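You operate a simulated robot arm through the tools that you are given. There is no shell and no other tool. Be economical: measure what you need, move in short steps, check, and stop when the job is done.

You are at the controls of a simulated robot arm. One attempt, no reset.

JOB
Clear the table leaf and fold it down with the red lever.
Fine: mug and plate on the tray, spoon in the drawer, drawer shut; keep clear while the leaf sinks. Set down upright: white mug.
Where things are to end (x, y in the base frame): white mug within 0.06 m of [0.28, -0.99]; green plate within 0.06 m of [0.13, -0.99]; green spoon within 0.06 m of [0.65, -0.68].

It is judged by the outcome, as a careful person would: the job done as asked, and still so three seconds after it is handed in. It fails if anything else is knocked over, pushed out of place, dropped, spilled or broken. Flat cloth is picked up by pressing the open fingertips on it (5 to 10 N) and closing them slowly along it; thin cloth reads only 2 to 8 mm in the jaws.

ROBOT AND FRAMES
A 6-joint arm with a two-finger gripper on a trunk, on a base that drives. Base frame: it is fixed to the floor where the robot stands at the start and does not move with it; the origin is under the middle of the robot, x ahead of it, y to its left, z up; the surface under the hand at the start is at about z = 0.736. Units: m, rad, N and s.
Its first joint turns from -2.897 to 2.897 rad. Places, roughly: green spoon (15x3x2 cm) [0.9, -0.2, 0.7]; inside of the table drawer [0.7, -0.5, 0.6]; red lever [0.5, -0.3, 0.7]; table drawer [0.7, -0.5, 0.6]; table leaf [0.7, -0.2, 0.7]; tray [0.2, -1, 0.5]; white mug (12x8x10 cm) [0.6, -0.2, 0.8]. Payload 2.54 kg.
Tool frame: the origin (TCP) lies between the finger pads and is the grasp point; the fingertips stand 0.03 m ahead of it; z points along the fingers, y is the line along which they close. Largest opening 0.116 m; the body of the gripper starts 0.095 m behind the TCP.
Orientation is told as [roll, pitch, yaw] about the base's x, y, z axes, in that order, counted from this pose: with the fingers straight down and closing along the base's y, the tool's x points along the base's -x, its y along +y and its z along -z.

CONTROLS
- The arm moves only by the tool arm_command. Its argument "series" is a list of rows, each an object of numbers (a shift or turn left out is 0, a gripper value left out holds the last): "x", "y", "z": the shift along the base's x, y, z in m; "ax", "ay", "az": the turn, a rotation vector about the base's x, y, z in rad; "jaw": the opening, from 0 (shut) to 1 (fully open). In form: [{"x": .., "y": .., "z": .., "ax": .., "ay": .., "az": .., "jaw": ..}, ...]. A call has 1 to 12 rows; each row is the pose to reach, as a shift and turn from the pose commanded when the call began. A row lasts 0.2 s, in which the tool goes at most 0.05 m and 0.15 rad; a call with a longer step from one row to the next is refused whole, and so is a gripper value outside its range. A pose out of reach is approached as far as the arm can. The call stops where the force on the tool passes 90 N (or 10 N more than at its start, if that is more) or the arm is blocked; 0.2 s more then pass. The fingers move at their own pace (about 0.072 m/s each) and stop on an object; they squeeze with about 36 N. The grip force told is the motor's: it shows also when the fingers shut on nothing. Time passes only in rows, and 0.2 s behind the last, so rows that repeat a pose let the fingers close. It gives the time, the measured TCP pose, the force on the tool (base axes), the opening and the grip force at its end, in the units of the frame above (readings bear some noise), with the torque about the TCP (base axes, N m) and any sound that the robot's microphone picked up.
- Cameras (640 x 400 px; columns grow to the right, rows downward): "scene" is now at [-0.0628, 0.0867, 1.4173]; the picture's right is [-0.72, -0.69, 0.00], its down [-0.45, 0.47, -0.76] and it looks along [0.53, -0.55, -0.65] (base axes); focal length 256 px, centre (320, 200). "wrist" rides on the gripper at [0.069, -0.015, -0.122] in the tool frame; the picture's right is [0.21, 0.98, 0.00], its down [-0.83, 0.18, -0.53] and it looks along [-0.52, 0.11, 0.85] (tool axes); focal length 251 px, centre (320, 200). There is no depth. A picture from a camera that has moved, and an enlarged one, comes with that camera's place and axes in the base frame and with its lens. The place of the scene camera against the robot may be out by one fixed shift of up to 0.018 m in any direction.
- grab_frame(camera): a new picture of that camera. It takes no simulated time.
- base_move(legs): drives the robot by 1 to 6 legs, each [ahead, left, turn to the left] in m, m and rad, along the robot's own axes; the way and the turn of a leg run together, so that a leg with both is an arc; at most 1.5 m and 3.142 rad a leg. The arm and the cameras ride along, it lands a little off, and it stops where it bumps. It gives what a move gives.
- turn_head(pan, tilt): turns the head with the scene camera to pan (to the left, within 2.094 rad either way) and tilt (down, from -0.506 to 1.204), counted from straight ahead of the robot. It gives what a move gives.
- inspect(camera, box): a new picture of the part [left, top, right, bottom] of that camera's present view, enlarged. It takes no simulated time.
- hand_in(): hands the job in; it is judged then, once.

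Go step by step. Nothing tells you exact positions but the pictures and the camera data: compare them with the known pose of the tool, close in by small moves and look again before you grip or let go. The budget is 120 turns and 90 pictures, counting those below and the enlarged ones. Unless the task says otherwise, let go and move clear before handing in, and close with one line.

The tools are called after "Emit:" as a command line: name --argument value ..., lists and objects as JSON in quotes. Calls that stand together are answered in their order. arm_command: Moves the arm, as the interface text tells. Its arguments: {"type":"object","properties":{"series":{"type":"array"}},"required":["series"]} The other tools are called the same way: base_move (legs) drives the base; turn_head (pan, tilt) turns the head that bears the scene camera; grab_frame (camera) takes a picture; inspect (camera, box) takes an enlarged picture of a part of a camera's view; hand_in () hands the job in.

At the start:

```text
time_s: 0.0
ee_pos: [0.592, -0.3293, 0.9578]
tcp_rot: [0.001, 0.001, 0.0]
contact_force: [0.6, 0.5, -0.4]
ft_torque: [0.01, 0.01, -0.02]
grip_width: 0.1161
grasp_force: 0.0
robot x, y, heading: [-0.0032, 0.0008, 0.001]
head pan, tilt: [-0.803, 0.705]
```

scene: 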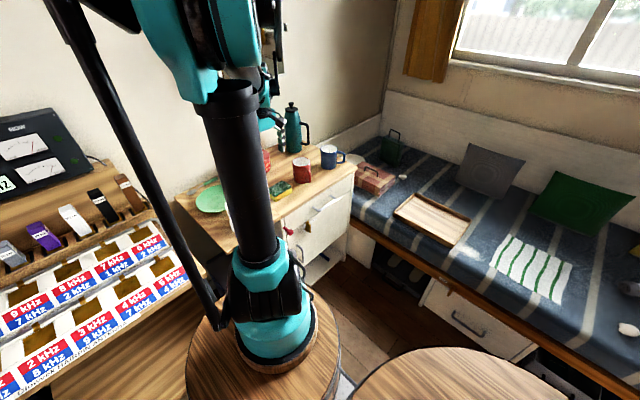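
wrist: 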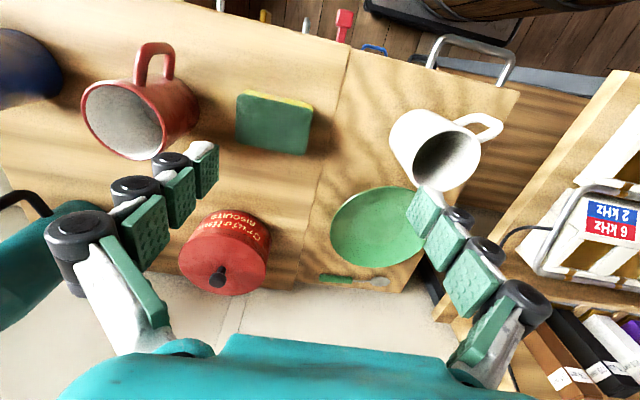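

I see the leaf with the white mug, green plate and spoon, and a red lever near x≈0.5, y≈-0.3. I'll look closer at the drawer front, the lever and the tray first.

Emit:
inspect --camera "scene" --box '[160, 80, 400, 300]'

Emit:
inspect --camera "wrist" --box '[200, 0, 520, 300]'

Emit:
inspect --camera "scene" --box '[340, 120, 600, 300]'

```text
1.82 times, centred on (280, 190) of scene
camera zoom: at [-0.0628, 0.0867, 1.4173], right [-0.72, -0.69, 0.0], down [-0.45, 0.47, -0.76], along [0.53, -0.55, -0.65], focal length 466 px, centre (393, 218)
```

zoom: 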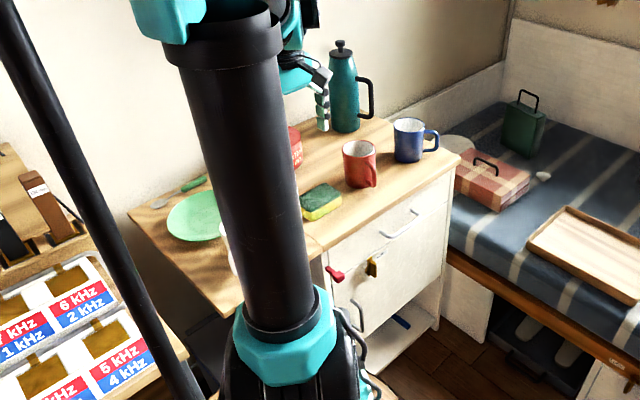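

```text
1.33 times, centred on (360, 150) of wrist
camera zoom: at [0.523, -0.3438, 1.0787], right [-0.21, 0.98, 0.0], down [0.83, 0.18, 0.53], along [0.52, 0.11, -0.85], focal length 335 px, centre (267, 267)
```

zoom: 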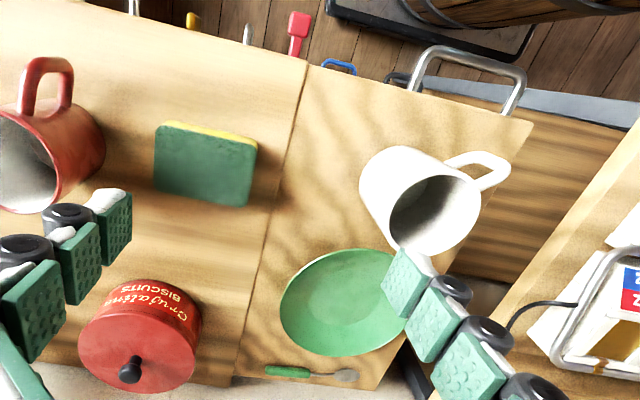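

```text
2.22 times, centred on (470, 210) of scene
camera zoom: at [-0.0628, 0.0867, 1.4173], right [-0.72, -0.69, 0.0], down [-0.45, 0.47, -0.76], along [0.53, -0.55, -0.65], focal length 570 px, centre (-13, 178)
```

zoom: 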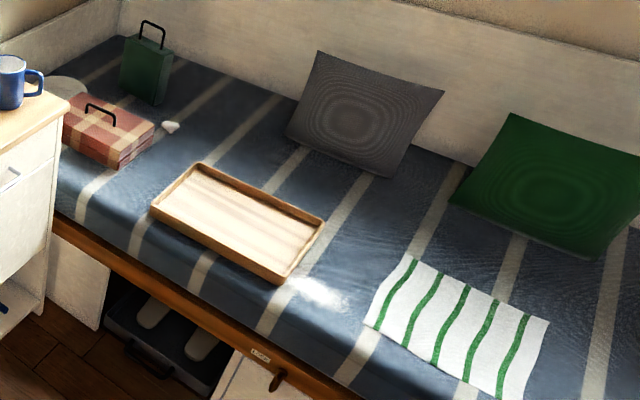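

The front faces -x at x≈0.52. The drawer handle is near y≈-0.51, z≈0.70, and the tray spans about x 0.02–0.34, y -1.1 to -0.87. I'll look around the base to see where I can drive.

Emit:
turn_head --pan -1.6 --tilt 0.95

Emit:
grab_frame --camera "scene"

Emit:
turn_head --pan -0.35 --tilt 0.85

Emit:
grab_frame --camera "scene"

```text
time_s: 1.1
ee_pos: [0.592, -0.3296, 0.9567]
tcp_rot: [-0.001, 0.0, -0.001]
contact_force: [0.3, 0.6, -0.3]
ft_torque: [-0.06, 0.01, 0.01]
grip_width: 0.1159
grasp_force: 0.0
robot x, y, heading: [-0.0012, 0.0005, -0.001]
head pan, tilt: [-1.6, 0.949]
```

```text
84 pictures are left
camera scene: at [-0.1237, 0.075, 1.398], right [-1.0, 0.03, 0.0], down [0.02, 0.81, -0.58], along [-0.02, -0.58, -0.81], focal length 256 px, centre (320, 200)
```

scene: 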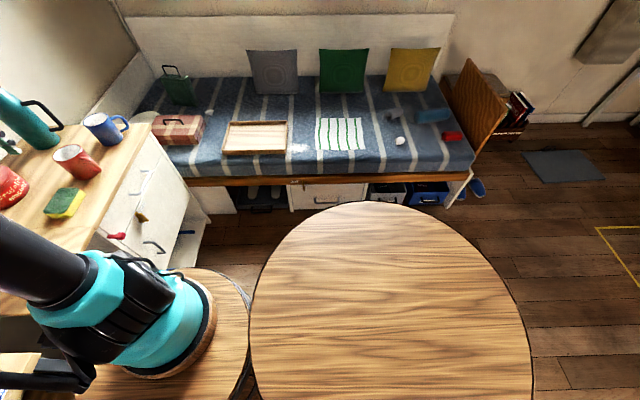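

```text
time_s: 2.6
ee_pos: [0.5918, -0.3282, 0.9576]
tcp_rot: [0.0, -0.001, -0.001]
contact_force: [0.3, 0.2, 0.1]
ft_torque: [0.02, 0.01, -0.02]
grip_width: 0.1161
grasp_force: 0.0
robot x, y, heading: [-0.0022, -0.0052, 0.001]
head pan, tilt: [-0.351, 0.85]
```

```text
83 pictures are left
camera scene: at [-0.0482, 0.1208, 1.4055], right [-0.34, -0.94, 0.0], down [-0.71, 0.26, -0.66], along [0.62, -0.23, -0.75], focal length 256 px, centre (320, 200)
```

scene: 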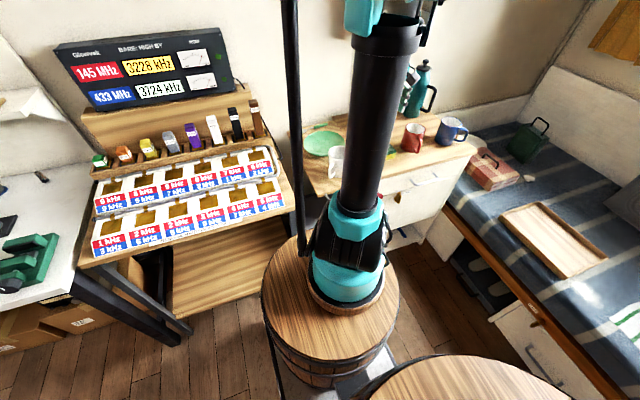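

The barrels are the robot's own base and the floor to its right is clear. I'll raise the hand and shift the base about 0.2 m to the right, so that both leaf and tray are within reach.

Emit:
arm_command --series '[{"z": 0.04, "x": -0.03}, {"z": 0.08, "x": -0.06}, {"z": 0.1, "x": -0.1}, {"z": 0.1, "x": -0.1}]'

Emit:
base_move --legs '[[0, -0.2, 0]]'

Emit:
grab_frame --camera "wrist"

Emit:
turn_head --pan -0.1 --tilt 0.75

Emit:
grab_frame --camera "scene"

```text
time_s: 3.6
ee_pos: [0.4927, -0.3309, 1.0543]
tcp_rot: [-0.001, -0.001, 0.002]
contact_force: [-0.8, 0.3, -0.8]
ft_torque: [-0.01, -0.03, -0.01]
grip_width: 0.1162
grasp_force: 0.2
robot x, y, heading: [0.0012, 0.0027, 0.001]
head pan, tilt: [-0.351, 0.85]
```

```text
time_s: 5.2
ee_pos: [0.4966, -0.527, 1.053]
tcp_rot: [-0.001, 0.0, 0.009]
contact_force: [0.9, 0.3, 0.3]
ft_torque: [0.02, -0.02, 0.0]
grip_width: 0.1161
grasp_force: 0.0
robot x, y, heading: [-0.0006, -0.2013, 0.003]
head pan, tilt: [-0.351, 0.85]
```

```text
82 pictures are left
camera wrist: at [0.4273, -0.5419, 1.1757], right [-0.22, 0.98, 0.0], down [0.82, 0.19, 0.53], along [0.52, 0.12, -0.85], focal length 251 px, centre (320, 200)
```

wrist: 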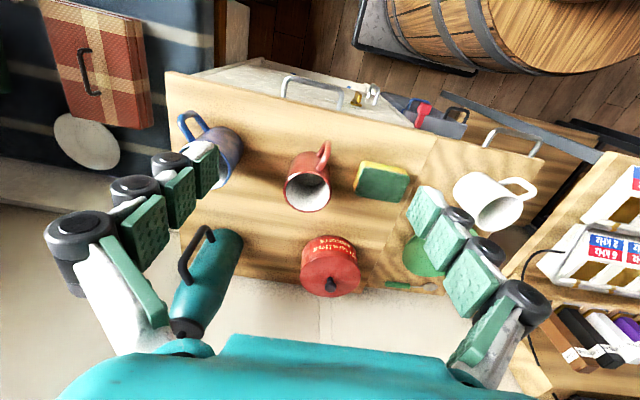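

```text
time_s: 5.9
ee_pos: [0.4948, -0.5272, 1.054]
tcp_rot: [0.001, -0.001, 0.006]
contact_force: [-0.4, -0.9, -0.8]
ft_torque: [-0.01, 0.04, -0.02]
grip_width: 0.1156
grasp_force: 0.1
robot x, y, heading: [-0.002, -0.199, 0.003]
head pan, tilt: [-0.099, 0.75]
```

```text
81 pictures are left
camera scene: at [-0.0395, -0.0601, 1.4135], right [-0.09, -1.0, 0.0], down [-0.68, 0.06, -0.73], along [0.73, -0.07, -0.68], focal length 256 px, centre (320, 200)
```

scene: 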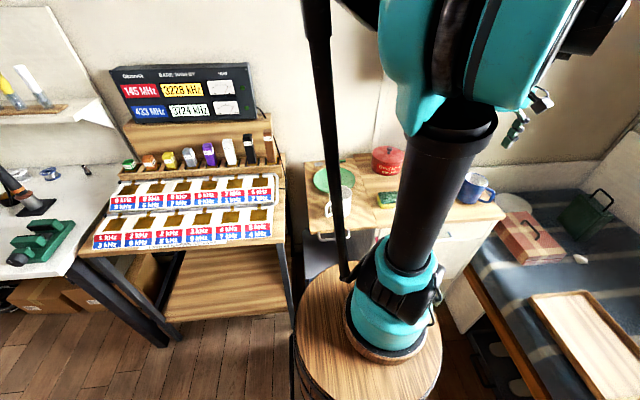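

The base moved cleanly. Next I'll swing the hand over the white mug with the jaw line turned to base x, across the mug with its handle toward +y.

Emit:
arm_command --series '[{"x": 0.01, "y": 0.03, "az": -0.14}, {"x": 0.02, "y": 0.06, "az": -0.28}, {"x": 0.03, "y": 0.09, "az": -0.42}, {"x": 0.04, "y": 0.12, "az": -0.56}, {"x": 0.05, "y": 0.15, "az": -0.7}, {"x": 0.06, "y": 0.18, "az": -0.84}, {"x": 0.07, "y": 0.21, "az": -0.98}, {"x": 0.08, "y": 0.24, "az": -1.12}, {"x": 0.09, "y": 0.27, "az": -1.26}, {"x": 0.1, "y": 0.3, "az": -1.4}, {"x": 0.105, "y": 0.33, "z": -0.02, "az": -1.54}, {"x": 0.105, "y": 0.34, "z": -0.05, "az": -1.577}]'

Emit:
grab_frame --camera "wrist"

```text
time_s: 8.5
ee_pos: [0.6008, -0.1863, 1.0041]
tcp_rot: [-0.001, 0.0, -1.574]
contact_force: [0.4, -0.8, -0.4]
ft_torque: [-0.03, -0.01, -0.02]
grip_width: 0.1158
grasp_force: 0.1
robot x, y, heading: [0.0011, -0.2002, 0.004]
head pan, tilt: [-0.099, 0.75]
```

```text
80 pictures are left
camera wrist: at [0.5869, -0.1171, 1.1268], right [0.98, 0.21, 0.0], down [0.18, -0.83, 0.53], along [0.11, -0.52, -0.85], focal length 251 px, centre (320, 200)
```

wrist: 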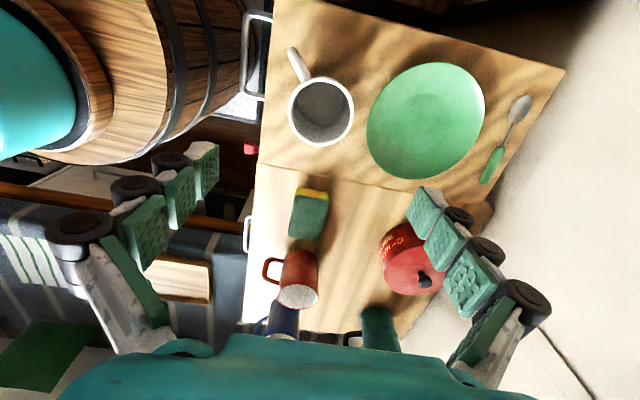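

The mug axis is near [0.601, -0.179] with its handle pointing toward (-x, +y). I'll turn the jaws to close at 45°, across the handle, then go lower and check.

Emit:
arm_command --series '[{"az": 0.14, "y": 0.007}, {"az": 0.28, "y": 0.007, "z": -0.02}, {"az": 0.42, "y": 0.007, "z": -0.04}, {"az": 0.56, "y": 0.007, "z": -0.06}, {"az": 0.7, "y": 0.007, "z": -0.08}, {"az": 0.785, "y": 0.007, "z": -0.1}, {"az": 0.785, "y": 0.007, "z": -0.1}]'

Emit:
grab_frame --camera "wrist"

Emit:
grab_frame --camera "scene"

```text
time_s: 10.1
ee_pos: [0.5999, -0.1795, 0.9038]
tcp_rot: [-0.001, 0.0, -0.784]
contact_force: [0.1, 0.3, -0.4]
ft_torque: [0.02, 0.01, 0.02]
grip_width: 0.1161
grasp_force: 0.2
robot x, y, heading: [-0.0028, -0.1952, 0.007]
head pan, tilt: [-0.099, 0.75]
```

```text
79 pictures are left
camera wrist: at [0.541, -0.1416, 1.0265], right [0.54, 0.84, 0.0], down [0.71, -0.45, 0.53], along [0.45, -0.29, -0.85], focal length 251 px, centre (320, 200)
```

wrist: 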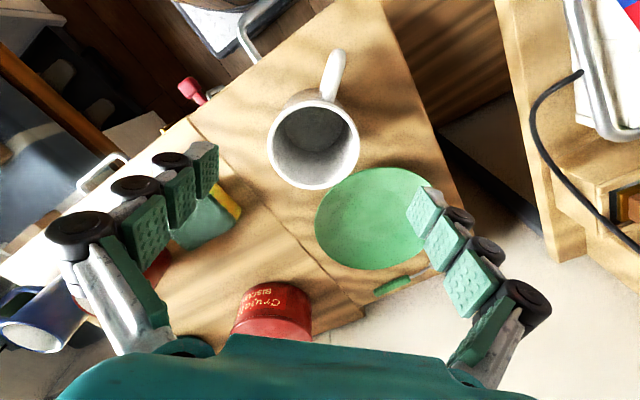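

```text
78 pictures are left
camera scene: at [-0.0394, -0.06, 1.4135], right [-0.09, -1.0, 0.0], down [-0.68, 0.06, -0.73], along [0.73, -0.07, -0.68], focal length 256 px, centre (320, 200)
```

scene: 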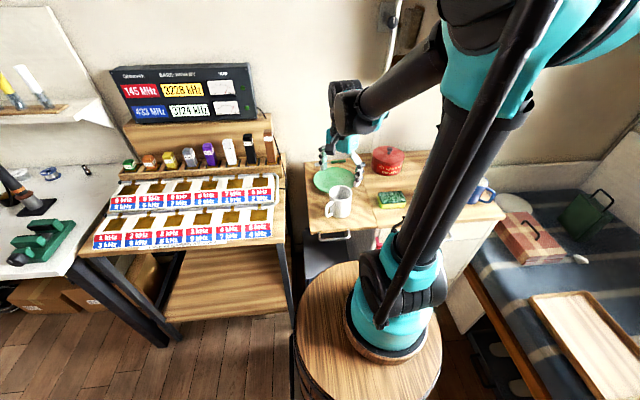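

The mug rim is centred under the hand at about [0.596, -0.180]. I'll descend to grip just below the rim and close.

Emit:
arm_command --series '[{"x": -0.004, "z": -0.03}, {"x": -0.004, "z": -0.06}, {"x": -0.004, "z": -0.085}, {"x": -0.004, "z": -0.104}, {"x": -0.004, "z": -0.104}]'

Emit:
grab_frame --camera "wrist"

```text
time_s: 11.3
ee_pos: [0.597, -0.1771, 0.797]
tcp_rot: [0.0, 0.001, -0.786]
contact_force: [0.1, -0.5, 0.0]
ft_torque: [0.0, 0.01, -0.02]
grip_width: 0.1158
grasp_force: 0.1
robot x, y, heading: [0.0014, -0.1995, 0.008]
head pan, tilt: [-0.099, 0.75]
```

```text
77 pictures are left
camera wrist: at [0.5373, -0.1393, 0.9196], right [0.54, 0.84, 0.0], down [0.71, -0.46, 0.53], along [0.45, -0.29, -0.85], focal length 251 px, centre (320, 200)
```

wrist: 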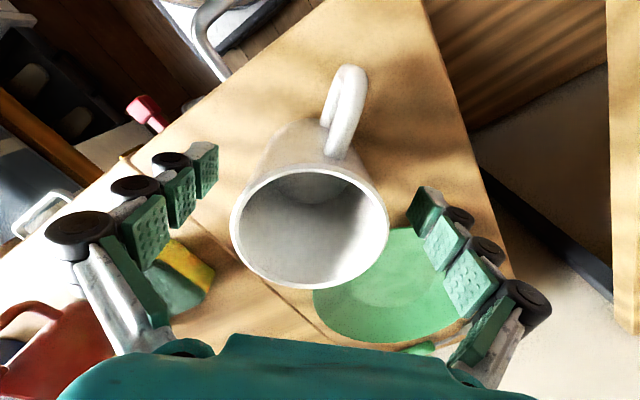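

The rim is centred between the fingers. Now I'll close on it.

Emit:
arm_command --series '[{"x": -0.003, "jaw": 0.7}, {"x": -0.003, "jaw": 0.5}, {"x": -0.003, "jaw": 0.4}, {"x": -0.003, "jaw": 0.3}, {"x": -0.003, "jaw": 0.3}]'

```text
time_s: 12.5
ee_pos: [0.5939, -0.1786, 0.798]
tcp_rot: [0.001, 0.0, -0.785]
contact_force: [-2.5, -2.2, 9.9]
ft_torque: [-0.47, 0.36, -0.08]
grip_width: 0.0701
grasp_force: 36.1
robot x, y, heading: [0.0003, -0.202, 0.008]
head pan, tilt: [-0.099, 0.75]
```

The mug is held (0.07 m wide). I'll lift it clear and check.

Emit:
arm_command --series '[{"z": 0.01}, {"z": 0.04}, {"z": 0.08}, {"z": 0.12}, {"z": 0.16, "x": -0.03}, {"z": 0.19, "x": -0.07}, {"z": 0.2, "x": -0.11}, {"z": 0.2, "x": -0.15}, {"z": 0.2, "x": -0.15}]'

Emit:
grab_frame --camera "wrist"

```text
time_s: 14.5
ee_pos: [0.4464, -0.1806, 1.0021]
tcp_rot: [0.001, 0.001, -0.787]
contact_force: [-0.7, 1.0, -3.3]
ft_torque: [0.03, 0.0, -0.02]
grip_width: 0.0698
grasp_force: 35.9
robot x, y, heading: [0.0003, -0.2028, 0.007]
head pan, tilt: [-0.099, 0.75]
```

```text
76 pictures are left
camera wrist: at [0.3878, -0.1415, 1.1236], right [0.54, 0.84, 0.0], down [0.71, -0.46, 0.53], along [0.45, -0.29, -0.85], focal length 251 px, centre (320, 200)
```

wrist: 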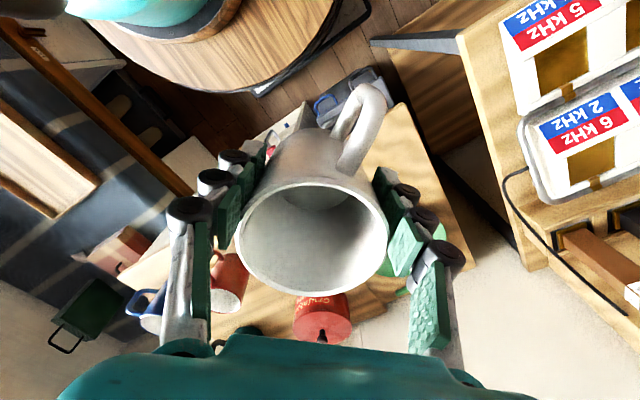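

The mug is secure. I'll swing it over to the tray with the handle turning toward +y.

Emit:
arm_command --series '[{"x": 0, "y": -0.04, "az": -0.07}, {"x": 0, "y": -0.085, "az": -0.14}, {"x": -0.005, "y": -0.13, "az": -0.21}, {"x": -0.01, "y": -0.175, "az": -0.28}, {"x": -0.015, "y": -0.22, "az": -0.35}, {"x": -0.02, "y": -0.265, "az": -0.42}, {"x": -0.03, "y": -0.31, "az": -0.49}, {"x": -0.04, "y": -0.355, "az": -0.56}, {"x": -0.05, "y": -0.4, "az": -0.63}, {"x": -0.06, "y": -0.445, "az": -0.7}, {"x": -0.07, "y": -0.49, "az": -0.785}]'

Emit:
arm_command --series '[{"x": -0.01, "y": -0.045}, {"x": -0.03, "y": -0.09}, {"x": -0.05, "y": -0.13}, {"x": -0.07, "y": -0.17}, {"x": -0.085, "y": -0.21}, {"x": -0.095, "y": -0.25}, {"x": -0.096, "y": -0.29}, {"x": -0.096, "y": -0.32, "z": -0.03}, {"x": -0.096, "y": -0.32, "z": -0.06}, {"x": -0.096, "y": -0.32, "z": -0.1}, {"x": -0.096, "y": -0.32, "z": -0.1}]'

Emit:
turn_head --pan -1.4 --tilt 0.65

Emit:
grab_frame --camera "wrist"

Emit:
grab_frame --camera "scene"

```text
time_s: 16.9
ee_pos: [0.373, -0.6662, 0.9991]
tcp_rot: [-0.001, 0.001, -1.571]
contact_force: [0.1, 1.7, -2.4]
ft_torque: [0.01, 0.01, -0.01]
grip_width: 0.0696
grasp_force: 35.6
robot x, y, heading: [-0.0013, -0.2014, 0.008]
head pan, tilt: [-0.099, 0.75]
```

```text
time_s: 19.3
ee_pos: [0.2791, -0.9917, 0.8997]
tcp_rot: [0.0, 0.0, -1.571]
contact_force: [-0.5, 0.2, -2.4]
ft_torque: [0.05, -0.03, -0.02]
grip_width: 0.0695
grasp_force: 35.9
robot x, y, heading: [0.0006, -0.2003, 0.002]
head pan, tilt: [-0.099, 0.75]
```

```text
time_s: 20.8
ee_pos: [0.2789, -0.992, 0.9003]
tcp_rot: [0.001, 0.001, -1.571]
contact_force: [-0.3, 0.3, -2.2]
ft_torque: [0.03, 0.01, 0.02]
grip_width: 0.0693
grasp_force: 35.4
robot x, y, heading: [-0.0, -0.2017, 0.008]
head pan, tilt: [-1.4, 0.649]
```

```text
75 pictures are left
camera wrist: at [0.2642, -0.922, 1.0222], right [0.98, 0.21, 0.0], down [0.18, -0.83, 0.53], along [0.11, -0.52, -0.85], focal length 251 px, centre (320, 200)
```

wrist: 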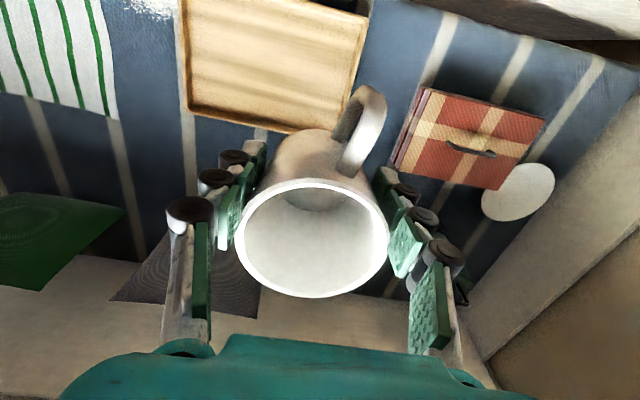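

```text
74 pictures are left
camera scene: at [-0.1065, -0.138, 1.4221], right [-0.98, -0.18, 0.0], down [-0.11, 0.6, -0.8], along [0.14, -0.78, -0.6], focal length 256 px, centre (320, 200)
```

scene: 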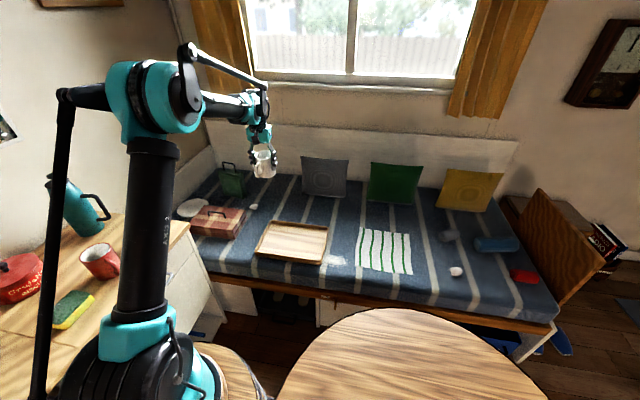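

The mug hangs upright over the tray, whose edges match my estimate. I'll descend and look again.

Emit:
arm_command --series '[{"z": -0.05}, {"z": -0.1}, {"z": -0.15}, {"z": -0.2}, {"z": -0.24}, {"z": -0.27}, {"z": -0.28}, {"z": -0.28}]'

Emit:
inspect --camera "scene" --box '[220, 160, 380, 280]'

Emit:
grab_frame --camera "wrist"

```text
time_s: 22.6
ee_pos: [0.2781, -0.99, 0.6205]
tcp_rot: [0.0, 0.001, -1.572]
contact_force: [-0.2, -1.5, -2.3]
ft_torque: [0.06, -0.01, 0.02]
grip_width: 0.0693
grasp_force: 35.6
robot x, y, heading: [0.0052, -0.2019, 0.008]
head pan, tilt: [-1.4, 0.649]
```

```text
3.33 times, centred on (300, 220) of scene
camera zoom: at [-0.1066, -0.1381, 1.4221], right [-0.98, -0.18, 0.0], down [-0.11, 0.6, -0.8], along [0.14, -0.78, -0.6], focal length 855 px, centre (387, 133)
```

zoom: 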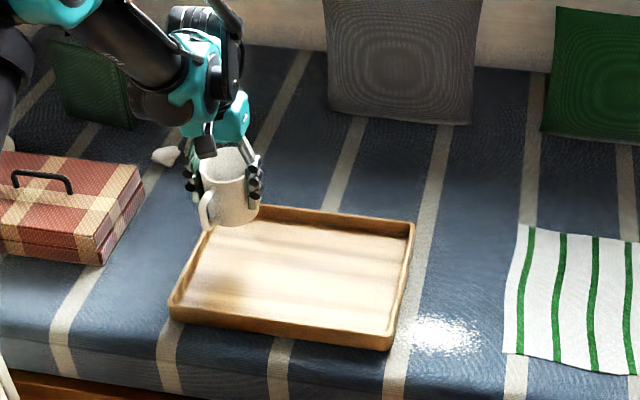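

```text
72 pictures are left
camera wrist: at [0.2641, -0.9212, 0.7419], right [0.98, 0.21, 0.0], down [0.18, -0.83, 0.53], along [0.11, -0.52, -0.85], focal length 251 px, centre (320, 200)
```

wrist: 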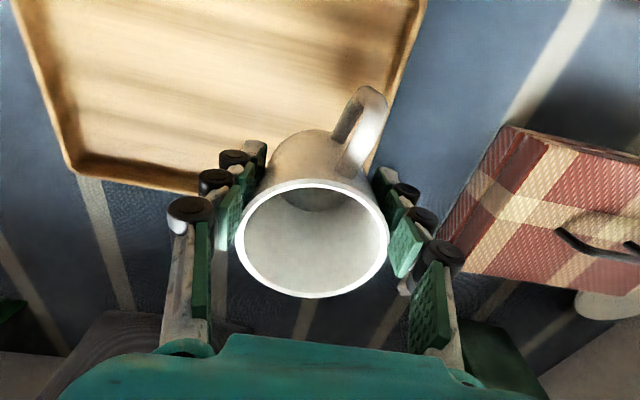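

The mug's bottom is about 8 cm above the tray floor. I'll shift it 1 cm inward from the tray rim and lower it gently until I feel contact.

Emit:
arm_command --series '[{"x": -0.01, "z": -0.03}, {"x": -0.01, "z": -0.055}, {"x": -0.01, "z": -0.07}, {"x": -0.01, "z": -0.078}, {"x": -0.01, "z": -0.084}, {"x": -0.01, "z": -0.088}]'

Emit:
inspect --camera "scene" --box '[220, 160, 380, 280]'

```text
time_s: 24.0
ee_pos: [0.2666, -0.9908, 0.5292]
tcp_rot: [0.001, 0.0, -1.57]
contact_force: [-1.2, 0.7, -0.5]
ft_torque: [0.08, 0.04, 0.01]
grip_width: 0.0673
grasp_force: 33.6
robot x, y, heading: [0.0022, -0.1999, 0.009]
head pan, tilt: [-1.4, 0.649]
```

```text
3.33 times, centred on (300, 220) of scene
camera zoom: at [-0.1066, -0.138, 1.4221], right [-0.98, -0.18, 0.0], down [-0.11, 0.6, -0.8], along [0.14, -0.78, -0.6], focal length 855 px, centre (387, 133)
```

zoom: 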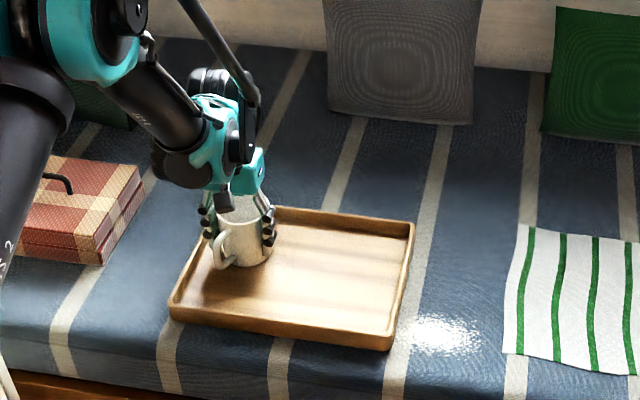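

I may be just touching. I'll continue down in millimetre steps, watching the force.

Emit:
arm_command --series '[{"z": -0.003}, {"z": -0.003}]'

```text
time_s: 24.6
ee_pos: [0.2673, -0.9908, 0.5278]
tcp_rot: [0.0, -0.001, -1.571]
contact_force: [-5.0, -2.5, 15.9]
ft_torque: [-0.23, 0.13, -0.02]
grip_width: 0.067
grasp_force: 35.7
robot x, y, heading: [0.0015, -0.1988, 0.011]
head pan, tilt: [-1.4, 0.649]
```

There is firm contact, so the mug stands on the tray. I'll open partway and rise.

Emit:
arm_command --series '[{"z": 0.001, "jaw": 0.65}, {"z": 0.001, "jaw": 0.78}, {"z": 0.001, "jaw": 0.78}, {"z": 0.03, "jaw": 0.78}, {"z": 0.06, "jaw": 0.78}, {"z": 0.1}, {"z": 0.15}, {"z": 0.2, "jaw": 1}, {"z": 0.25}, {"z": 0.3}]'

Emit:
inspect --camera "scene" --box '[220, 160, 380, 280]'

Emit:
grab_frame --camera "wrist"

```text
time_s: 26.8
ee_pos: [0.2706, -0.9905, 0.8299]
tcp_rot: [0.0, 0.001, -1.572]
contact_force: [-0.5, -0.1, -0.1]
ft_torque: [0.0, 0.01, -0.03]
grip_width: 0.1158
grasp_force: 0.1
robot x, y, heading: [-0.0008, -0.2033, 0.01]
head pan, tilt: [-1.4, 0.649]
```

```text
3.33 times, centred on (300, 220) of scene
camera zoom: at [-0.1066, -0.1381, 1.4221], right [-0.98, -0.18, 0.0], down [-0.11, 0.6, -0.8], along [0.14, -0.78, -0.6], focal length 855 px, centre (387, 133)
```

zoom: 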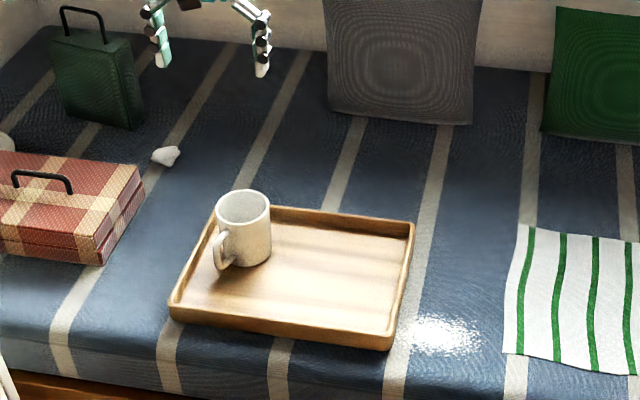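

```text
69 pictures are left
camera wrist: at [0.2562, -0.9215, 0.9514], right [0.98, 0.21, 0.0], down [0.18, -0.83, 0.53], along [0.11, -0.52, -0.85], focal length 251 px, centre (320, 200)
```

wrist: 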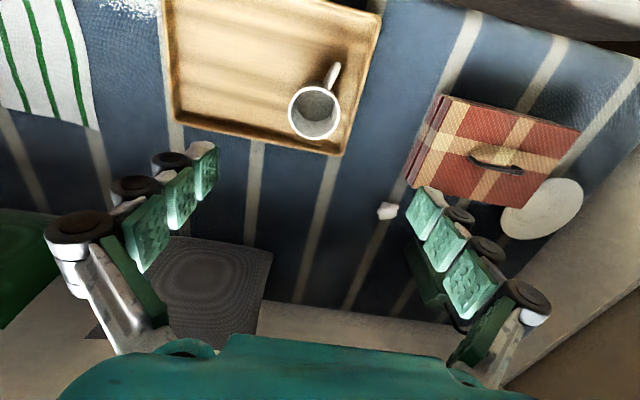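

The mug stands upright on the tray at about [0.27, -0.99]. Next is the plate: I'll return above the leaf and study its rim.

Emit:
arm_command --series '[{"z": 0.05, "x": 0.01}, {"z": 0.1, "x": 0.03, "y": 0.03}, {"z": 0.15, "x": 0.05, "y": 0.07}, {"z": 0.17, "x": 0.07, "y": 0.11}, {"z": 0.17, "x": 0.09, "y": 0.15}, {"z": 0.17, "x": 0.11, "y": 0.19}, {"z": 0.17, "x": 0.13, "y": 0.23}, {"z": 0.17, "x": 0.14, "y": 0.275}, {"z": 0.17, "x": 0.15, "y": 0.32}, {"z": 0.17, "x": 0.16, "y": 0.365}, {"z": 0.17, "x": 0.17, "y": 0.41}]'

Emit:
arm_command --series '[{"x": 0.02, "y": 0.04, "az": 0.1}, {"x": 0.04, "y": 0.08, "az": 0.2}, {"x": 0.06, "y": 0.12, "az": 0.3}, {"x": 0.08, "y": 0.16, "az": 0.4}, {"x": 0.1, "y": 0.2, "az": 0.5}, {"x": 0.12, "y": 0.24, "az": 0.6}, {"x": 0.15, "y": 0.28, "az": 0.7}, {"x": 0.18, "y": 0.31, "az": 0.785}, {"x": 0.21, "y": 0.32, "az": 0.785}, {"x": 0.24, "y": 0.33, "az": 0.785}, {"x": 0.26, "y": 0.33, "z": -0.03, "az": 0.785}, {"x": 0.26, "y": 0.33, "z": -0.06, "az": 0.785}]'

Emit:
grab_frame --camera "wrist"

```text
refused: row 1 steps farther than a row can; nothing moved
```

```text
time_s: 29.4
ee_pos: [0.5274, -0.6616, 0.7696]
tcp_rot: [0.001, 0.001, -0.785]
contact_force: [0.9, 0.3, 0.2]
ft_torque: [-0.03, -0.01, 0.01]
grip_width: 0.116
grasp_force: 0.1
robot x, y, heading: [0.0015, -0.2012, 0.002]
head pan, tilt: [-1.4, 0.649]
```

```text
68 pictures are left
camera wrist: at [0.468, -0.623, 0.8915], right [0.54, 0.84, 0.0], down [0.71, -0.46, 0.53], along [0.45, -0.29, -0.85], focal length 251 px, centre (320, 200)
```

wrist: 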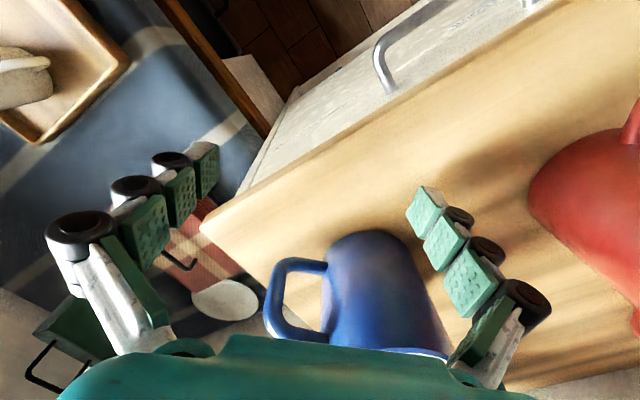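

The first row was too long and was refused, so the second call ran alone and left the hand low beside the blue mug. The forces show nothing was touched. I'll go straight up, then carry on one call at a time.

Emit:
arm_command --series '[{"z": 0.04}, {"z": 0.08}, {"z": 0.12}, {"z": 0.16}, {"z": 0.2}, {"z": 0.23}, {"z": 0.23, "x": -0.04}, {"z": 0.23, "x": -0.08}]'

Emit:
grab_frame --camera "wrist"

```text
time_s: 31.2
ee_pos: [0.4472, -0.6592, 0.9992]
tcp_rot: [0.0, -0.001, -0.783]
contact_force: [0.1, -0.4, -0.2]
ft_torque: [0.03, 0.02, 0.01]
grip_width: 0.116
grasp_force: 0.1
robot x, y, heading: [0.0051, -0.1989, 0.008]
head pan, tilt: [-1.4, 0.649]
```

```text
67 pictures are left
camera wrist: at [0.3879, -0.6207, 1.1212], right [0.54, 0.84, 0.0], down [0.71, -0.46, 0.53], along [0.45, -0.29, -0.85], focal length 251 px, centre (320, 200)
```

wrist: 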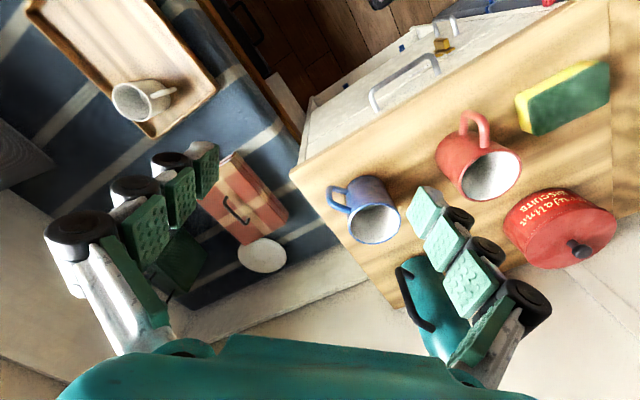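

All is in place. Now I'll move to above the near side of the plate.

Emit:
arm_command --series '[{"y": 0.04}, {"y": 0.08}, {"y": 0.12, "x": 0.01}, {"y": 0.16, "x": 0.02}, {"y": 0.2, "x": 0.03}, {"y": 0.24, "x": 0.05}, {"y": 0.28, "x": 0.08}, {"y": 0.32, "x": 0.11}, {"y": 0.355, "x": 0.145}, {"y": 0.385, "x": 0.18}, {"y": 0.41, "x": 0.22}, {"y": 0.41, "x": 0.25, "z": -0.03}]'

Emit:
grab_frame --camera "wrist"

```text
time_s: 33.8
ee_pos: [0.6979, -0.2472, 0.9675]
tcp_rot: [-0.001, 0.0, -0.786]
contact_force: [-0.3, -0.1, 0.3]
ft_torque: [0.0, -0.03, 0.02]
grip_width: 0.1163
grasp_force: 0.1
robot x, y, heading: [0.0017, -0.1996, 0.01]
head pan, tilt: [-1.4, 0.649]
```

```text
66 pictures are left
camera wrist: at [0.6386, -0.2097, 1.0892], right [0.54, 0.84, 0.0], down [0.71, -0.46, 0.53], along [0.45, -0.29, -0.85], focal length 251 px, centre (320, 200)
```

wrist: 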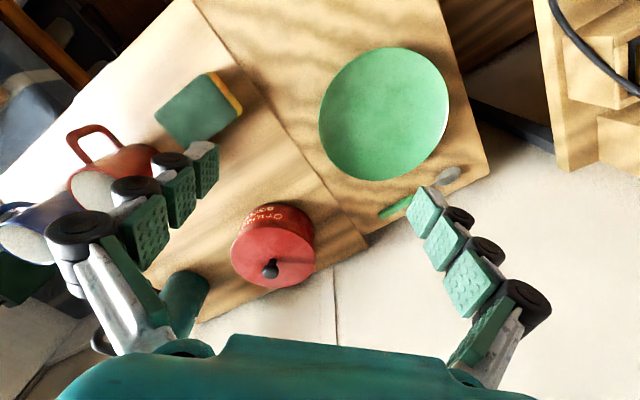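

The plate centre is near [0.750, -0.183] with radius about 0.084. I'll look at its profile to judge rim height.

Emit:
inspect --camera "wrist" --box '[290, 30, 490, 230]'

Emit:
turn_head --pan 0.0 --tilt 0.6

Emit:
grab_frame --camera "scene"

```text
2.00 times, centred on (390, 130) of wrist
camera zoom: at [0.6386, -0.2097, 1.0892], right [0.54, 0.84, 0.0], down [0.71, -0.46, 0.53], along [0.45, -0.29, -0.85], focal length 503 px, centre (180, 340)
```

zoom: 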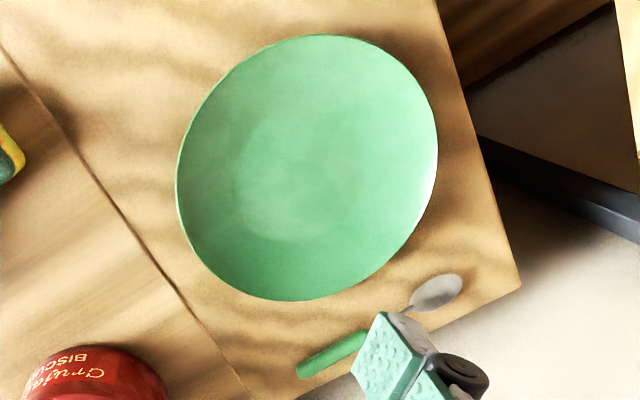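

```text
time_s: 35.3
ee_pos: [0.6969, -0.2491, 0.9676]
tcp_rot: [0.0, 0.0, -0.787]
contact_force: [0.1, 0.6, 0.2]
ft_torque: [-0.02, -0.06, 0.0]
grip_width: 0.1162
grasp_force: 0.0
robot x, y, heading: [-0.0039, -0.1976, 0.009]
head pan, tilt: [0.0, 0.6]
```

```text
64 pictures are left
camera scene: at [-0.0336, -0.0518, 1.4264], right [0.01, -1.0, 0.0], down [-0.56, 0.0, -0.83], along [0.83, 0.0, -0.56], focal length 256 px, centre (320, 200)
```

scene: 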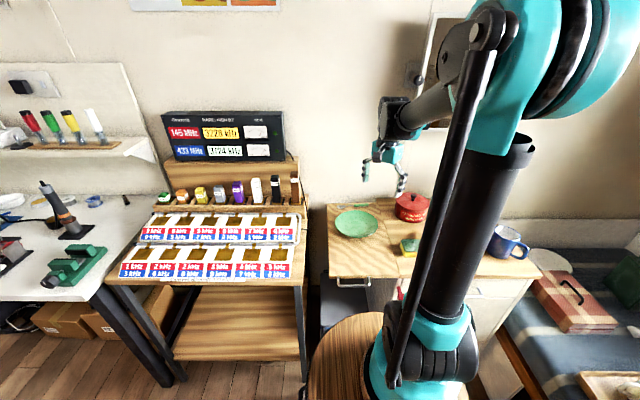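

The plate is a shallow dish. I'll narrow the jaw and come down near the rim, then look from close.

Emit:
arm_command --series '[{"x": -0.006, "y": 0.005, "z": -0.04, "jaw": 0.6}, {"x": -0.006, "y": 0.005, "z": -0.08, "jaw": 0.45}, {"x": -0.006, "y": 0.005, "z": -0.12, "jaw": 0.45}, {"x": -0.006, "y": 0.005, "z": -0.15}, {"x": -0.006, "y": 0.005, "z": -0.165}, {"x": -0.006, "y": 0.005, "z": -0.165}]'

Emit:
grab_frame --camera "wrist"

Emit:
inspect --camera "scene" --box '[310, 130, 470, 250]'

```text
time_s: 36.7
ee_pos: [0.6932, -0.2443, 0.8027]
tcp_rot: [-0.002, 0.001, -0.785]
contact_force: [0.2, -0.7, 0.9]
ft_torque: [0.01, -0.02, -0.02]
grip_width: 0.0521
grasp_force: 0.2
robot x, y, heading: [-0.0007, -0.1988, 0.008]
head pan, tilt: [0.0, 0.6]
```

```text
63 pictures are left
camera wrist: at [0.6335, -0.2065, 0.9258], right [0.54, 0.84, 0.0], down [0.71, -0.46, 0.53], along [0.45, -0.29, -0.85], focal length 251 px, centre (320, 200)
```

wrist: 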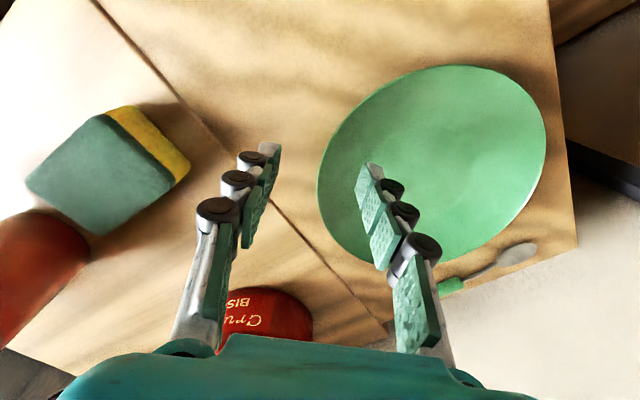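

```text
3.33 times, centred on (390, 190) of scene
camera zoom: at [-0.0335, -0.0517, 1.4264], right [0.01, -1.0, 0.0], down [-0.56, 0.0, -0.83], along [0.83, 0.01, -0.56], focal length 855 px, centre (87, 233)
```

zoom: 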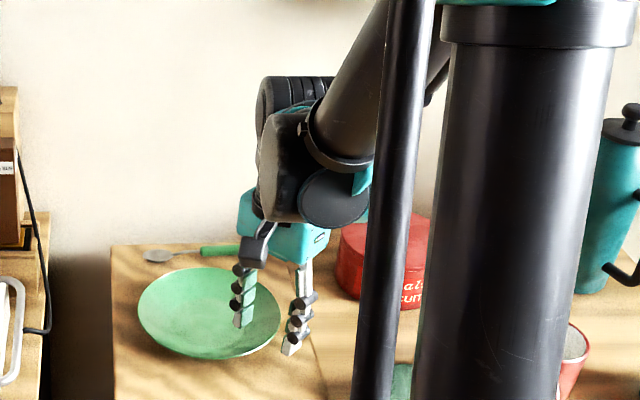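

The fingers straddle the rim well. I'll narrow a bit more and descend slowly until the tips are just above the leaf.

Emit:
arm_command --series '[{"z": -0.01, "jaw": 0.36}, {"z": -0.018, "jaw": 0.36}, {"z": -0.024}, {"z": -0.027}, {"z": -0.027}]'

Emit:
grab_frame --camera "wrist"

Emit:
inspect --camera "scene" --box '[330, 180, 410, 240]'

```text
time_s: 37.9
ee_pos: [0.6924, -0.2444, 0.7762]
tcp_rot: [0.001, 0.0, -0.785]
contact_force: [1.8, 0.8, 5.0]
ft_torque: [-0.01, -0.18, -0.09]
grip_width: 0.0432
grasp_force: 0.4
robot x, y, heading: [-0.0003, -0.1991, 0.005]
head pan, tilt: [0.0, 0.6]
```

```text
61 pictures are left
camera wrist: at [0.633, -0.206, 0.8976], right [0.54, 0.84, 0.0], down [0.71, -0.46, 0.53], along [0.45, -0.29, -0.85], focal length 251 px, centre (320, 200)
```

wrist: 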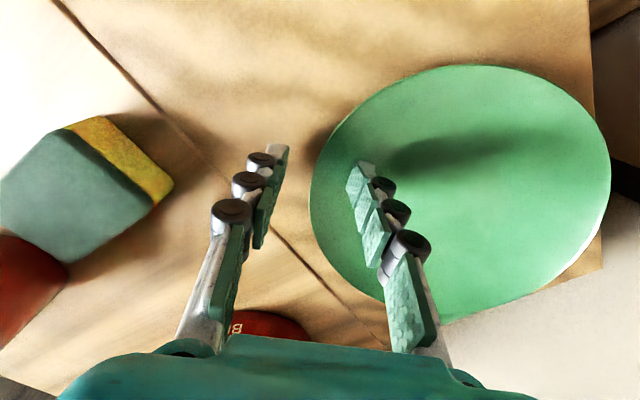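

```text
6.67 times, centred on (370, 210) of scene
camera zoom: at [-0.0336, -0.0517, 1.4264], right [0.01, -1.0, 0.0], down [-0.56, 0.0, -0.83], along [0.83, 0.01, -0.56], focal length 1710 px, centre (-13, 133)
```

zoom: 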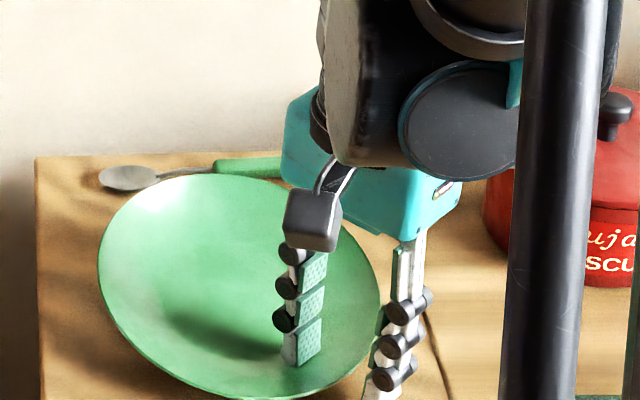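

The inner fingertip lightly touches the dish. I'll raise 3 mm and close slowly on the rim.

Emit:
arm_command --series '[{"z": 0.003, "jaw": 0.36}, {"z": 0.003, "jaw": 0.28}, {"z": 0.004, "jaw": 0.2}, {"z": 0.004, "jaw": 0.12}, {"z": 0.004, "jaw": 0.05}, {"z": 0.004, "jaw": 0.0}, {"z": 0.004, "jaw": 0.0}, {"z": 0.004, "jaw": 0.0}]'

Emit:
grab_frame --camera "wrist"

Emit:
inspect --camera "scene" --box '[330, 180, 410, 240]'

```text
time_s: 39.7
ee_pos: [0.6916, -0.2471, 0.7802]
tcp_rot: [0.001, -0.002, -0.786]
contact_force: [0.4, -9.2, 23.6]
ft_torque: [0.25, -0.28, -0.17]
grip_width: 0.0143
grasp_force: 35.8
robot x, y, heading: [-0.0019, -0.1983, 0.002]
head pan, tilt: [0.0, 0.6]
```

```text
59 pictures are left
camera wrist: at [0.6323, -0.2069, 0.9024], right [0.54, 0.84, 0.0], down [0.71, -0.46, 0.53], along [0.45, -0.29, -0.85], focal length 251 px, centre (320, 200)
```

wrist: 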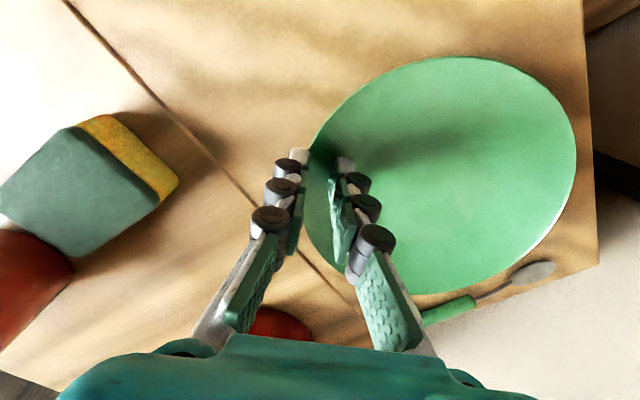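

```text
6.67 times, centred on (370, 210) of scene
camera zoom: at [-0.0343, -0.0521, 1.4264], right [0.01, -1.0, 0.0], down [-0.56, 0.0, -0.83], along [0.83, 0.01, -0.56], focal length 1710 px, centre (-13, 133)
```

zoom: 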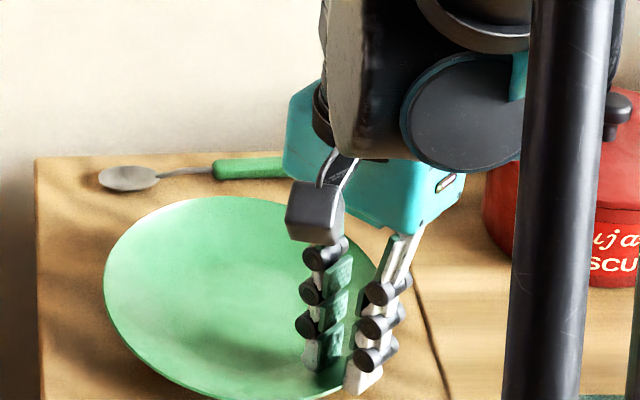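

It grips the rim (14 mm of sloped rim). I'll lift a little and look at how it hangs.

Emit:
arm_command --series '[{"z": 0.005}, {"z": 0.01}, {"z": 0.02}, {"z": 0.03}, {"z": 0.03}]'

Emit:
inspect --camera "scene" --box '[310, 150, 430, 240]'

Emit:
grab_frame --camera "wrist"

```text
time_s: 40.9
ee_pos: [0.6912, -0.2442, 0.8114]
tcp_rot: [-0.001, 0.0, -0.786]
contact_force: [-0.1, 0.0, -0.3]
ft_torque: [0.02, 0.01, -0.01]
grip_width: 0.0
grasp_force: 29.1
robot x, y, heading: [0.0017, -0.1995, 0.009]
head pan, tilt: [0.0, 0.6]
```

```text
4.44 times, centred on (370, 195) of scene
camera zoom: at [-0.0336, -0.0517, 1.4264], right [0.01, -1.0, 0.0], down [-0.56, 0.0, -0.83], along [0.83, 0.01, -0.56], focal length 1140 px, centre (98, 222)
```

zoom: 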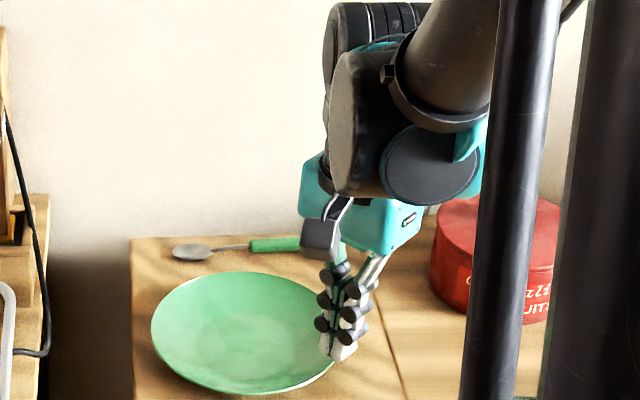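

```text
56 pictures are left
camera wrist: at [0.6329, -0.2056, 0.9338], right [0.54, 0.84, 0.0], down [0.71, -0.46, 0.53], along [0.45, -0.29, -0.85], focal length 251 px, centre (320, 200)
```

wrist: 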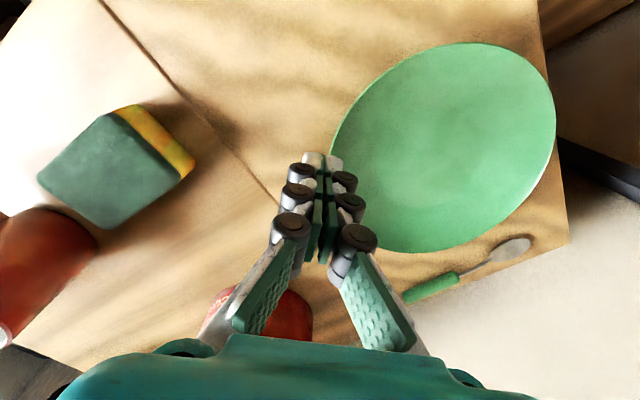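

The rim slid out, and the plate is still flat on the leaf. I'll take it with a tilted hand instead, one finger under the rim from the -x side where the mug used to be.

Emit:
arm_command --series '[{"z": 0.04, "x": -0.02, "az": -0.13}, {"z": 0.08, "x": -0.04, "y": 0.01, "az": -0.26, "jaw": 0.3}, {"z": 0.1, "x": -0.06, "y": 0.03, "az": -0.39, "jaw": 0.4}, {"z": 0.1, "x": -0.07, "y": 0.05, "az": -0.52}, {"z": 0.1, "x": -0.07, "y": 0.07, "az": -0.65}, {"z": 0.1, "x": -0.07, "y": 0.07, "az": -0.785}, {"z": 0.1, "x": -0.07, "y": 0.07, "az": -0.785}]'

Emit:
grab_frame --camera "wrist"

```text
time_s: 42.5
ee_pos: [0.6211, -0.1756, 0.91]
tcp_rot: [0.0, 0.001, -1.572]
contact_force: [0.2, 0.3, 0.0]
ft_torque: [-0.05, 0.01, 0.0]
grip_width: 0.0463
grasp_force: 0.0
robot x, y, heading: [-0.0004, -0.1965, 0.006]
head pan, tilt: [0.0, 0.6]
```

```text
55 pictures are left
camera wrist: at [0.6071, -0.1061, 1.0318], right [0.98, 0.21, 0.0], down [0.18, -0.83, 0.53], along [0.11, -0.52, -0.85], focal length 251 px, centre (320, 200)
```

wrist: 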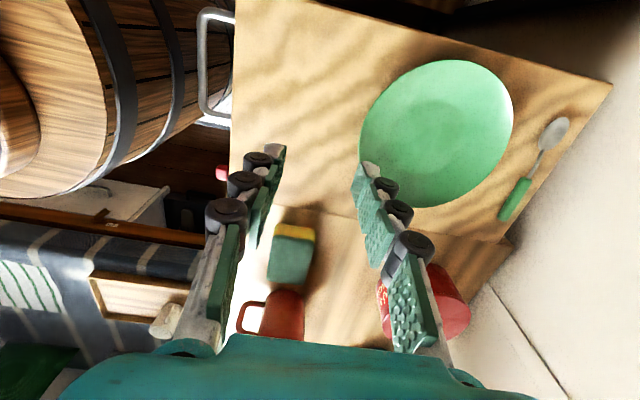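

The plate centre is about [0.750, -0.161]. I'll tilt the hand 50° so the fingers point toward +x and down, and hover just short of the rim.

Emit:
arm_command --series '[{"x": -0.02, "y": 0.005, "ay": -0.145, "jaw": 0.224}, {"x": -0.03, "y": 0.01, "ay": -0.29, "jaw": 0.224}, {"x": -0.04, "y": 0.015, "ay": -0.435}, {"x": -0.04, "y": 0.015, "ay": -0.58}, {"x": -0.04, "y": 0.015, "ay": -0.725}, {"x": -0.04, "y": 0.015, "ay": -0.873}, {"x": -0.04, "y": 0.015, "z": -0.04, "ay": -0.873}, {"x": -0.04, "y": 0.015, "z": -0.08, "ay": -0.873}, {"x": -0.04, "y": 0.015, "z": -0.11, "ay": -0.873}, {"x": -0.04, "y": 0.015, "z": -0.11, "ay": -0.873}]'

Emit:
grab_frame --camera "wrist"

Emit:
inspect --camera "scene" --box '[310, 160, 430, 250]'

```text
time_s: 44.7
ee_pos: [0.5826, -0.1603, 0.8437]
tcp_rot: [0.874, 0.0, -1.569]
contact_force: [-0.2, 0.2, -0.3]
ft_torque: [0.01, -0.01, -0.03]
grip_width: 0.026
grasp_force: 0.0
out of reach, approached as far as the arm can: row 8, 9, 10
robot x, y, heading: [0.0017, -0.1983, 0.009]
head pan, tilt: [0.0, 0.6]
```

```text
54 pictures are left
camera wrist: at [0.4805, -0.0907, 0.9098], right [0.63, 0.21, 0.75], down [-0.29, -0.83, 0.48], along [0.72, -0.52, -0.46], focal length 251 px, centre (320, 200)
```

wrist: 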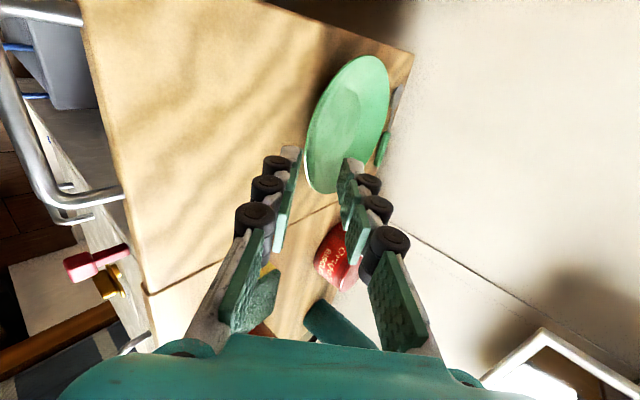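

```text
4.44 times, centred on (370, 205) of scene
camera zoom: at [-0.0336, -0.0517, 1.4264], right [0.01, -1.0, 0.0], down [-0.56, 0.0, -0.83], along [0.83, 0.01, -0.56], focal length 1140 px, centre (98, 178)
```

zoom: 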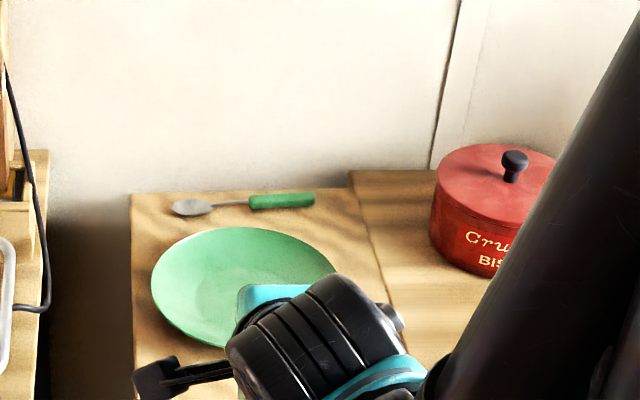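

The tilt is fine, but the arm is too folded this close in. I'll raise the hand and back the base off 0.13 m to give it room.

Emit:
arm_command --series '[{"z": 0.05}, {"z": 0.09}, {"z": 0.09}]'

Emit:
base_move --legs '[[-0.13, 0, 0]]'

```text
time_s: 45.5
ee_pos: [0.5805, -0.1567, 0.9343]
tcp_rot: [0.873, 0.0, -1.571]
contact_force: [-0.6, -0.1, 0.5]
ft_torque: [-0.01, -0.02, -0.01]
grip_width: 0.026
grasp_force: 0.1
robot x, y, heading: [-0.0001, -0.1989, 0.003]
head pan, tilt: [0.0, 0.6]
```

```text
time_s: 46.8
ee_pos: [0.4451, -0.1564, 0.9343]
tcp_rot: [0.87, 0.001, -1.568]
contact_force: [-0.3, 0.8, 0.4]
ft_torque: [0.01, -0.01, 0.0]
grip_width: 0.0258
grasp_force: 0.0
robot x, y, heading: [-0.1307, -0.1987, 0.007]
head pan, tilt: [0.0, 0.6]
```

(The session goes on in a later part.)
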